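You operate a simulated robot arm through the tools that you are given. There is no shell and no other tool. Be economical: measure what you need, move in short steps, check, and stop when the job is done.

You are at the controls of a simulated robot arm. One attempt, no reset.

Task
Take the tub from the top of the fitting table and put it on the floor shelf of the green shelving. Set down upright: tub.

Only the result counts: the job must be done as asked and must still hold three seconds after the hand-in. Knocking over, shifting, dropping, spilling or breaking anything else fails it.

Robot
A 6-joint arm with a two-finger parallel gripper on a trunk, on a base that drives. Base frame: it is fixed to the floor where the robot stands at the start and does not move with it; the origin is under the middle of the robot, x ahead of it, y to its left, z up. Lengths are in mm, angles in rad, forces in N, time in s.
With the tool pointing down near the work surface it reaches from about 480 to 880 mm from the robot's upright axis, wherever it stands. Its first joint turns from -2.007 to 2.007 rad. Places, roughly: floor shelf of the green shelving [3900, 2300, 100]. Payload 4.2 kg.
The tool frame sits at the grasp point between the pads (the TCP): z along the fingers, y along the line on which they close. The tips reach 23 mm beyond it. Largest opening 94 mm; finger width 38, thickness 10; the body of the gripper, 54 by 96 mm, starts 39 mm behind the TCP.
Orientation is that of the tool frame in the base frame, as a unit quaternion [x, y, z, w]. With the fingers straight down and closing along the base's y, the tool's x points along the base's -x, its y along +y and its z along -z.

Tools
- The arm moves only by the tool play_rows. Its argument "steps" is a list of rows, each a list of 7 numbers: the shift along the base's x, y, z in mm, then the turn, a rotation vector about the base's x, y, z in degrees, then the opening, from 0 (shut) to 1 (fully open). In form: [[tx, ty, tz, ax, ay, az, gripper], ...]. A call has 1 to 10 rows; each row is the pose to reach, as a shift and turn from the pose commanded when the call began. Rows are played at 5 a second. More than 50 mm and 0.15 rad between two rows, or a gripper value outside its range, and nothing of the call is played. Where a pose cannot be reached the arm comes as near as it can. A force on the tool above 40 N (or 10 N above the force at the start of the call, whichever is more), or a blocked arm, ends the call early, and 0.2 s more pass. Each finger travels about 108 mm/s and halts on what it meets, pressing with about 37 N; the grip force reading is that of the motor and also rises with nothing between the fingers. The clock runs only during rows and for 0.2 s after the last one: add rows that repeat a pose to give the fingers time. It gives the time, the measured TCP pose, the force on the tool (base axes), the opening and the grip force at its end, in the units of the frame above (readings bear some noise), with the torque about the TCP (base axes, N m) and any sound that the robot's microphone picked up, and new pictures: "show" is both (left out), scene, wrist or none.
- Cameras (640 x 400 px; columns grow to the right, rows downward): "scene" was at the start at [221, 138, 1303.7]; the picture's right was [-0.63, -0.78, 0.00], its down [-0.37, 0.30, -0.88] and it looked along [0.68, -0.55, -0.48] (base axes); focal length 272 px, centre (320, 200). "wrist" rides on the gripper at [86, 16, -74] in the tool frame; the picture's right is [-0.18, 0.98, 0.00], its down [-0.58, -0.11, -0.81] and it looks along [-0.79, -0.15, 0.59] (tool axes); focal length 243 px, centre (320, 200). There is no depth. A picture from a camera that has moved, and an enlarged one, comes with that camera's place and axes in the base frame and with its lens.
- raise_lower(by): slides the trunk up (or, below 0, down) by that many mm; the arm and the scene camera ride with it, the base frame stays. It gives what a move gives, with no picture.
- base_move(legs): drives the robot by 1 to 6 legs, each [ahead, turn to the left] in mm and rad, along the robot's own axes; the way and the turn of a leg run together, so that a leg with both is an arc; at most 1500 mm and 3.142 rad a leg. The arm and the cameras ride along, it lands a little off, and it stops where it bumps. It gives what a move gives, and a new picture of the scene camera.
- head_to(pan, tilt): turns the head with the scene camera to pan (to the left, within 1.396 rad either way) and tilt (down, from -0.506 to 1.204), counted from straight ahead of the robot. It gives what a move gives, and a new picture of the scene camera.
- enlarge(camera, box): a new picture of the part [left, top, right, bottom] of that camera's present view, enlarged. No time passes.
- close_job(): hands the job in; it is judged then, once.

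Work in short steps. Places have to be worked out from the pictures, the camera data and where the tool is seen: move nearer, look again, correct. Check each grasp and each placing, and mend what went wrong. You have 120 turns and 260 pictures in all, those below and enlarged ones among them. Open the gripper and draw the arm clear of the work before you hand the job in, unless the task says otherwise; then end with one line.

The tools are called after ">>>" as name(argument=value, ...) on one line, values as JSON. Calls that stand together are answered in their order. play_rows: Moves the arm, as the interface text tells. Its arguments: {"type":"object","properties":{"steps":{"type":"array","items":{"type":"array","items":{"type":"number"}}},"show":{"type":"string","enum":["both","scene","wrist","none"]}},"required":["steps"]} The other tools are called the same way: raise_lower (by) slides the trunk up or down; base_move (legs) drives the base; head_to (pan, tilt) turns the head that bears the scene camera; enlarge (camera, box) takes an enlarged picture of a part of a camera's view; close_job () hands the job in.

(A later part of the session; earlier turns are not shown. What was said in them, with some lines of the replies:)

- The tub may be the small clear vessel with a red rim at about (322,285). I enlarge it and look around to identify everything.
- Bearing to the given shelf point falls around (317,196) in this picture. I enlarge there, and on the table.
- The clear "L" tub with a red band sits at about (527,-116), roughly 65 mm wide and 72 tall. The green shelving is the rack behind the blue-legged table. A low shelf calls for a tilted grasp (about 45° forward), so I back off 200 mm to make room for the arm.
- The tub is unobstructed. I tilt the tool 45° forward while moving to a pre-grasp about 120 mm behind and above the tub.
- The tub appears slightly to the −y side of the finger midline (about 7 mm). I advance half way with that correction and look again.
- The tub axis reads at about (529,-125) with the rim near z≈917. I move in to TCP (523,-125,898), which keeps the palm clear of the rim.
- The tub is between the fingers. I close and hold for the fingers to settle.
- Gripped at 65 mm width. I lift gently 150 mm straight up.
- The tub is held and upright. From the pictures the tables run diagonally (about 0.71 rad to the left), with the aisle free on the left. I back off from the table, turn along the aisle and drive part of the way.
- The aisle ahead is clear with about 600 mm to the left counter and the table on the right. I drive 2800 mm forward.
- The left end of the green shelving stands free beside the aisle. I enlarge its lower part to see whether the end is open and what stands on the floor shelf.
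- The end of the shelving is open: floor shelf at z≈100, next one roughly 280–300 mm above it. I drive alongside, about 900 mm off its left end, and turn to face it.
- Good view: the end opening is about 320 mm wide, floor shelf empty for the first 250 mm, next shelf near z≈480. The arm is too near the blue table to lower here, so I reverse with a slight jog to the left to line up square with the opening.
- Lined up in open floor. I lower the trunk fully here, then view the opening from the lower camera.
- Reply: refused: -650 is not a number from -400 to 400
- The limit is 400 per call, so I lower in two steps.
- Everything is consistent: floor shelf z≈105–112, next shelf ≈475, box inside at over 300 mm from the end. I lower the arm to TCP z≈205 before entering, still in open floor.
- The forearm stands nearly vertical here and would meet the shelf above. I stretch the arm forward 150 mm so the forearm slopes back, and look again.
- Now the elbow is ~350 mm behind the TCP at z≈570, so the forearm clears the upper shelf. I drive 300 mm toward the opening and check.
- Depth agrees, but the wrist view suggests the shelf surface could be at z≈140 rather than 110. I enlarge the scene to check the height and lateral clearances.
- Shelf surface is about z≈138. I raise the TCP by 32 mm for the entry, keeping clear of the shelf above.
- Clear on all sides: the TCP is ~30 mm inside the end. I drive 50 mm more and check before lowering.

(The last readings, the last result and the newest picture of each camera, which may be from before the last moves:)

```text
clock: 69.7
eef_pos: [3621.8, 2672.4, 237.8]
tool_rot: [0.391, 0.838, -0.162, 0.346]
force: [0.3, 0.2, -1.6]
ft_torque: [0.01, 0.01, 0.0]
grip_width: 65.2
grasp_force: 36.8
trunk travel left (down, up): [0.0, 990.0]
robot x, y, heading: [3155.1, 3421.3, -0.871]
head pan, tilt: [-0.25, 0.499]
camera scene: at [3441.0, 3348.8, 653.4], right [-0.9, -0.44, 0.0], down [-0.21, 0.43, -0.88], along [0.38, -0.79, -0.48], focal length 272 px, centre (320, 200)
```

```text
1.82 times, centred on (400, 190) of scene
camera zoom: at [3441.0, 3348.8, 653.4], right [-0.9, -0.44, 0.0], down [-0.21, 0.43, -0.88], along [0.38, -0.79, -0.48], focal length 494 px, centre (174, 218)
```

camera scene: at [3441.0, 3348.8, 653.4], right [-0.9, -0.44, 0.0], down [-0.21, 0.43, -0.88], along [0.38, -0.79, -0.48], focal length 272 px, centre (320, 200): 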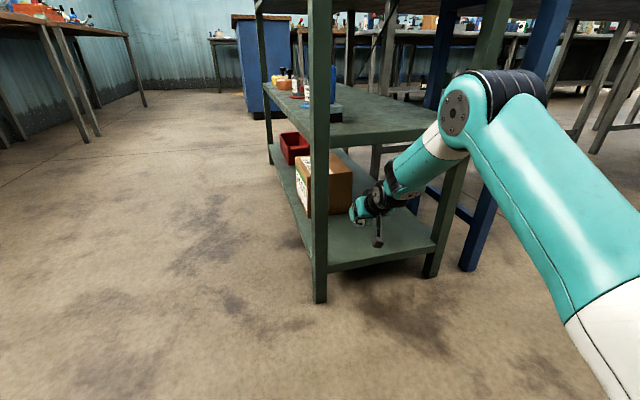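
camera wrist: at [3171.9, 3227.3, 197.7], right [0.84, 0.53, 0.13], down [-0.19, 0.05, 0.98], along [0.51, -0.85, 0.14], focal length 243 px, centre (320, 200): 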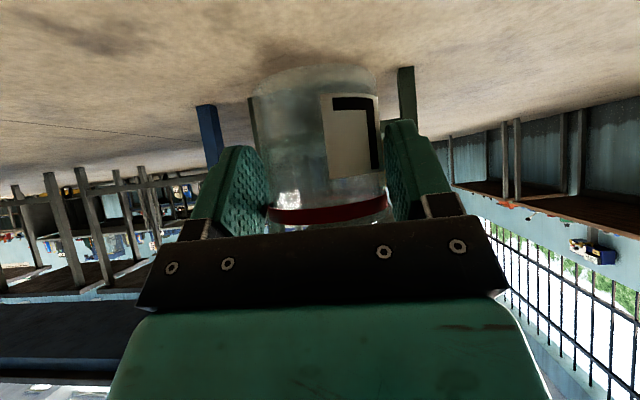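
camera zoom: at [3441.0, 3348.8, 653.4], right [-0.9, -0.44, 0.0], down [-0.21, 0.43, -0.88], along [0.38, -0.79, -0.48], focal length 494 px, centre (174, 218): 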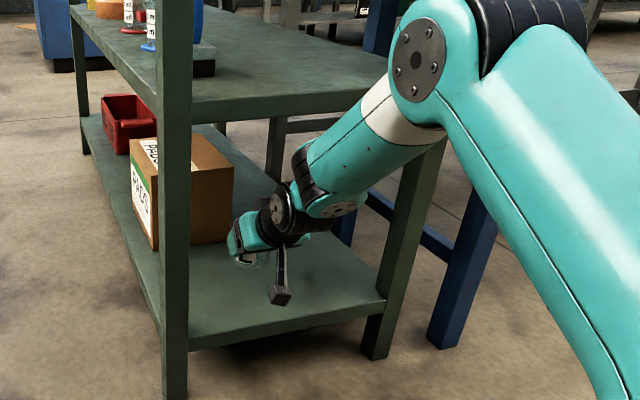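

Well inside the opening. I descend 35 mm and look through the wrist camera.

>>> play_rows(steps=[[0, 0, -10, 0, 0, 0, 0.35], [0, 0, -20, 0, 0, 0, 0.35], [0, 0, -30, 0, 0, 0, 0.35], [0, 0, -36, 0, 0, 0, 0.35], [0, 0, -36, 0, 0, 0, 0.35]])

>>> enlarge(camera="scene", box=[330, 170, 430, 260])

```text
clock: 70.9
eef_pos: [3621.9, 2672.8, 201.8]
tool_rot: [0.39, 0.837, -0.162, 0.347]
force: [0.4, -0.7, 0.1]
ft_torque: [0.0, 0.03, -0.01]
grip_width: 65.0
grasp_force: 36.1
trunk travel left (down, up): [0.0, 990.0]
robot x, y, heading: [3151.5, 3417.9, -0.871]
head pan, tilt: [-0.25, 0.499]
camera scene: at [3441.0, 3348.8, 653.4], right [-0.9, -0.44, 0.0], down [-0.21, 0.43, -0.88], along [0.38, -0.79, -0.48], focal length 272 px, centre (320, 200)
camera wrist: at [3561.2, 2770.2, 194.2], right [0.84, 0.53, 0.13], down [-0.19, 0.05, 0.98], along [0.52, -0.84, 0.14], focal length 243 px, centre (320, 200)
```

scene: 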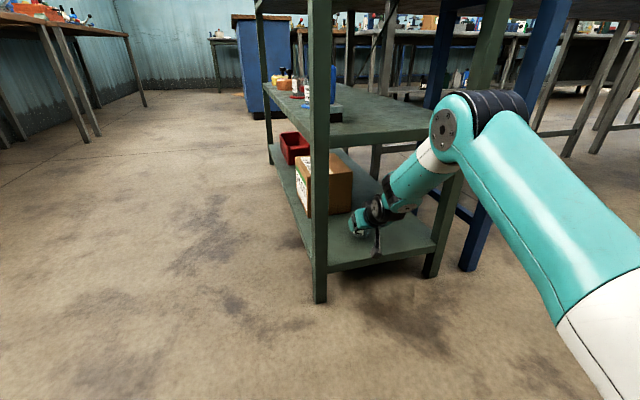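
wrist: 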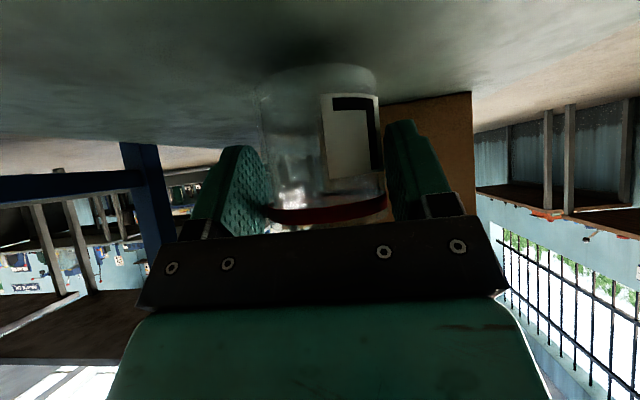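

```text
4.44 times, centred on (380, 215) of scene
camera zoom: at [3441.0, 3348.8, 653.4], right [-0.9, -0.44, 0.0], down [-0.21, 0.43, -0.88], along [0.38, -0.79, -0.48], focal length 1208 px, centre (53, 133)
```

zoom: 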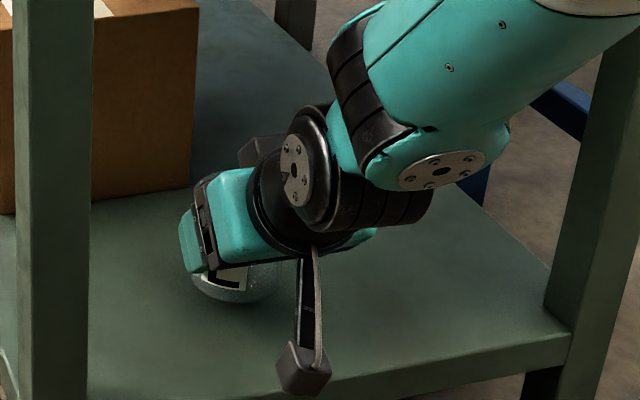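

Close to contact. I descend slowly 8 mm while watching the force.

>>> play_rows(steps=[[0, 0, -2, 0, 0, 0, 0.35], [0, 0, -4, 0, 0, 0, 0.35], [0, 0, -6, 0, 0, 0, 0.35], [0, 0, -8, 0, 0, 0, 0.35], [0, 0, -8, 0, 0, 0, 0.35]], show="none")

>>> play_rows(steps=[[0, 0, -1.5, 0, 0, 0, 0.35], [0, 0, -3, 0, 0, 0, 0.35], [0, 0, -3, 0, 0, 0, 0.35]], show="wrist")

```text
clock: 72.1
eef_pos: [3622.3, 2674.0, 193.4]
tool_rot: [0.391, 0.837, -0.162, 0.347]
force: [-0.3, -0.7, -0.5]
ft_torque: [0.0, 0.04, 0.01]
grip_width: 65.0
grasp_force: 36.8
trunk travel left (down, up): [0.0, 990.0]
robot x, y, heading: [3153.7, 3419.3, -0.869]
head pan, tilt: [-0.25, 0.499]
```

```text
clock: 72.9
eef_pos: [3621.9, 2673.5, 190.6]
tool_rot: [0.39, 0.837, -0.162, 0.348]
force: [0.1, -1.3, -0.6]
ft_torque: [0.0, 0.0, 0.0]
grip_width: 65.1
grasp_force: 37.4
trunk travel left (down, up): [0.0, 990.0]
robot x, y, heading: [3157.5, 3423.0, -0.87]
head pan, tilt: [-0.25, 0.499]
camera wrist: at [3561.0, 2770.0, 182.9], right [0.84, 0.53, 0.13], down [-0.19, 0.05, 0.98], along [0.52, -0.84, 0.14], focal length 243 px, centre (320, 200)
```

wrist: 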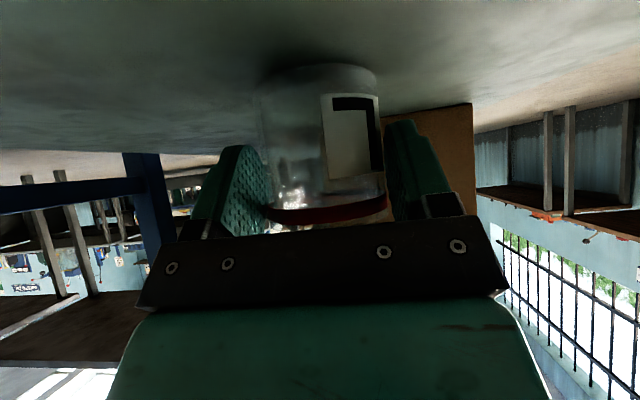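

No contact yet; I continue down in small steps.

>>> play_rows(steps=[[0, 0, -1.5, 0, 0, 0, 0.35], [0, 0, -3, 0, 0, 0, 0.35], [0, 0, -3, 0, 0, 0, 0.35]], show="none")

>>> play_rows(steps=[[0, 0, -1, 0, 0, 0, 0.35], [0, 0, -2, 0, 0, 0, 0.35], [0, 0, -2, 0, 0, 0, 0.35]], show="wrist")

```text
clock: 73.7
eef_pos: [3621.8, 2673.5, 188.5]
tool_rot: [0.39, 0.837, -0.162, 0.348]
force: [0.8, 1.5, 5.1]
ft_torque: [-0.08, 0.07, -0.05]
grip_width: 65.0
grasp_force: 37.4
trunk travel left (down, up): [0.0, 990.0]
robot x, y, heading: [3157.1, 3419.5, -0.87]
head pan, tilt: [-0.25, 0.499]
```

```text
clock: 74.5
eef_pos: [3622.6, 2672.8, 187.8]
tool_rot: [0.389, 0.837, -0.162, 0.349]
force: [-2.5, 3.3, 20.9]
ft_torque: [-0.38, 0.39, -0.07]
grip_width: 64.9
grasp_force: 36.9
trunk travel left (down, up): [0.0, 990.0]
robot x, y, heading: [3153.3, 3424.3, -0.87]
head pan, tilt: [-0.25, 0.499]
camera wrist: at [3561.7, 2769.3, 179.9], right [0.84, 0.53, 0.13], down [-0.19, 0.06, 0.98], along [0.52, -0.84, 0.15], focal length 243 px, centre (320, 200)
```

wrist: 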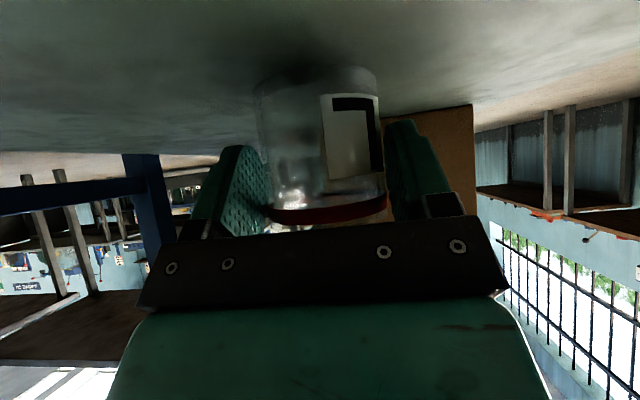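

Contact at TCP z≈188.5. I relieve the press, then open the fingers slowly.

>>> play_rows(steps=[[0, 0, 1.5, 0, 0, 0, 0.6], [0, 0, 1.5, 0, 0, 0, 0.7], [0, 0, 1.5, 0, 0, 0, 0.78], [0, 0, 1.5, 0, 0, 0, 0.86], [0, 0, 1.5, 0, 0, 0, 0.95], [0, 0, 1.5, 0, 0, 0, 0.95]], show="wrist")

```text
clock: 75.9
eef_pos: [3622.7, 2672.3, 187.7]
tool_rot: [0.391, 0.837, -0.162, 0.347]
force: [-0.1, -0.2, -0.5]
ft_torque: [-0.04, 0.01, 0.0]
grip_width: 89.5
grasp_force: 0.1
trunk travel left (down, up): [0.0, 990.0]
robot x, y, heading: [3158.0, 3424.8, -0.871]
head pan, tilt: [-0.25, 0.499]
camera wrist: at [3561.3, 2770.0, 179.4], right [0.84, 0.53, 0.13], down [-0.19, 0.05, 0.98], along [0.52, -0.84, 0.14], focal length 243 px, centre (320, 200)
```

wrist: 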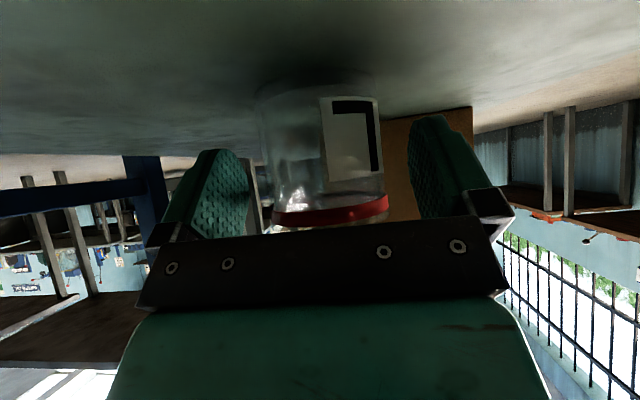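

Tub stands free. I withdraw straight back with slight rise.

>>> play_rows(steps=[[-10, 11.8, 6, 0, 0, 0, 0.95], [-20, 23.6, 12, 0, 0, 0, 0.95], [-33, 39, 18, 0, 0, 0, 0.95], [-46, 54, 24, 0, 0, 0, 0.95], [-59, 70, 28, 0, 0, 0, 0.95], [-72, 85, 30, 0, 0, 0, 0.95], [-72, 85, 30, 0, 0, 0, 0.95]])

>>> enlarge(camera="scene", box=[300, 130, 460, 290])

```text
clock: 77.5
eef_pos: [3548.9, 2758.2, 217.6]
tool_rot: [0.39, 0.837, -0.161, 0.348]
force: [0.6, -0.8, -1.1]
ft_torque: [0.01, -0.02, 0.02]
grip_width: 89.3
grasp_force: 0.1
trunk travel left (down, up): [0.0, 990.0]
robot x, y, heading: [3154.3, 3422.5, -0.872]
head pan, tilt: [-0.25, 0.499]
camera scene: at [3441.0, 3348.8, 653.4], right [-0.9, -0.44, 0.0], down [-0.21, 0.43, -0.88], along [0.38, -0.79, -0.48], focal length 272 px, centre (320, 200)
camera wrist: at [3489.0, 2855.0, 209.5], right [0.84, 0.53, 0.13], down [-0.19, 0.05, 0.98], along [0.52, -0.84, 0.14], focal length 243 px, centre (320, 200)
```

scene: 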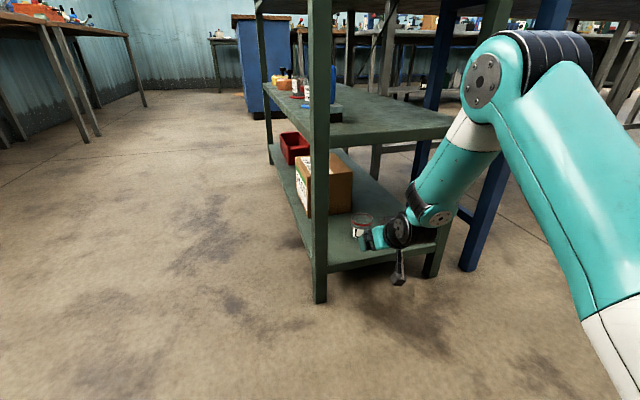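
wrist: 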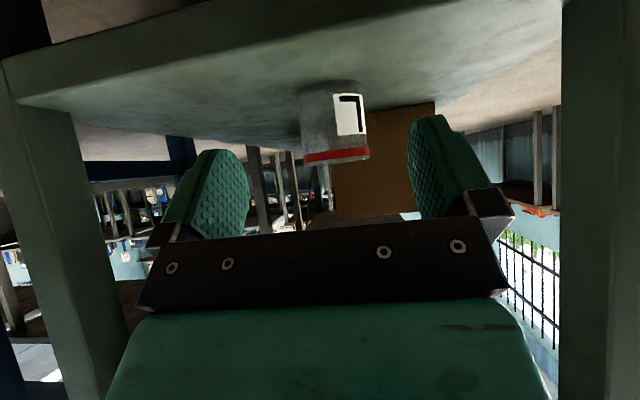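

```text
2.50 times, centred on (380, 210) of scene
camera zoom: at [3441.0, 3348.8, 653.4], right [-0.9, -0.44, 0.0], down [-0.21, 0.43, -0.88], along [0.38, -0.79, -0.48], focal length 679 px, centre (170, 175)
```

zoom: 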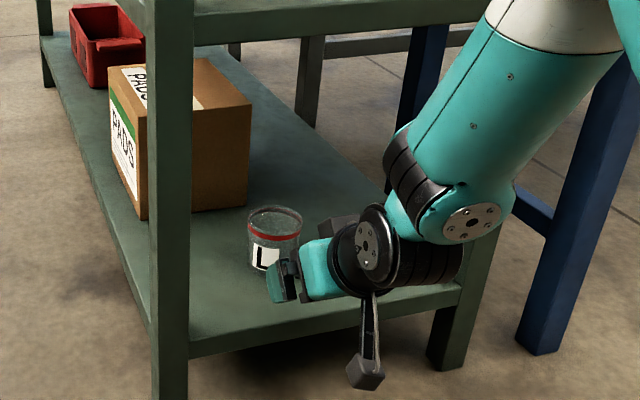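

The tub stands upright on the floor shelf, well inside its edge. I reverse the base 350 mm to draw the arm fully clear.

>>> base_move(legs=[[-350, 0]])

>>> enlarge(camera="scene", box=[260, 100, 460, 280])

```text
clock: 79.8
eef_pos: [3323.4, 3026.0, 216.5]
tool_rot: [0.39, 0.837, -0.161, 0.347]
force: [0.3, 0.1, 0.0]
ft_torque: [0.0, 0.04, 0.01]
grip_width: 89.0
grasp_force: 0.0
trunk travel left (down, up): [0.0, 990.0]
robot x, y, heading: [2927.3, 3690.4, -0.869]
head pan, tilt: [-0.25, 0.499]
camera scene: at [3215.0, 3616.3, 653.4], right [-0.9, -0.44, 0.0], down [-0.21, 0.43, -0.88], along [0.38, -0.79, -0.48], focal length 272 px, centre (320, 200)
```

scene: 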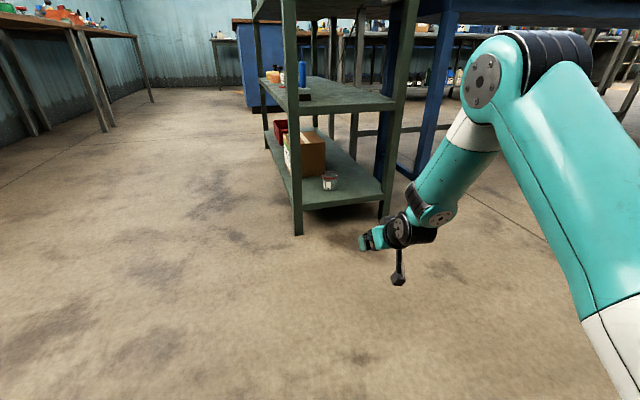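

```text
2.22 times, centred on (360, 190) of scene
camera zoom: at [3215.0, 3616.3, 653.4], right [-0.9, -0.44, 0.0], down [-0.21, 0.43, -0.88], along [0.38, -0.79, -0.48], focal length 604 px, centre (231, 222)
```

zoom: 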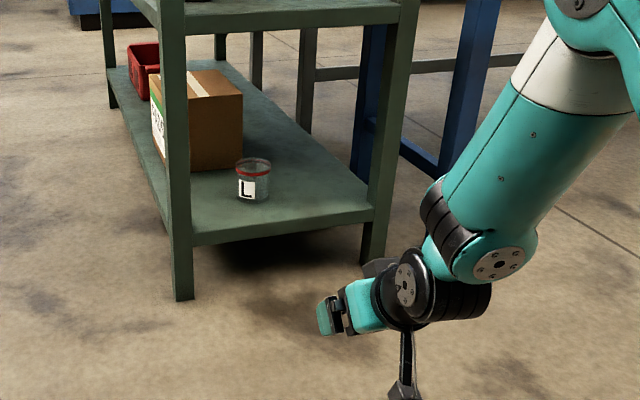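

The tub is upright on the floor shelf, nothing else was moved, and the arm is clear with the gripper open. I hand the job in.

>>> close_job()

```text
The job is handed in.
```

I put the tub upright on the floor shelf of the green shelving, opened the gripper, backed the arm clear and handed the job in.
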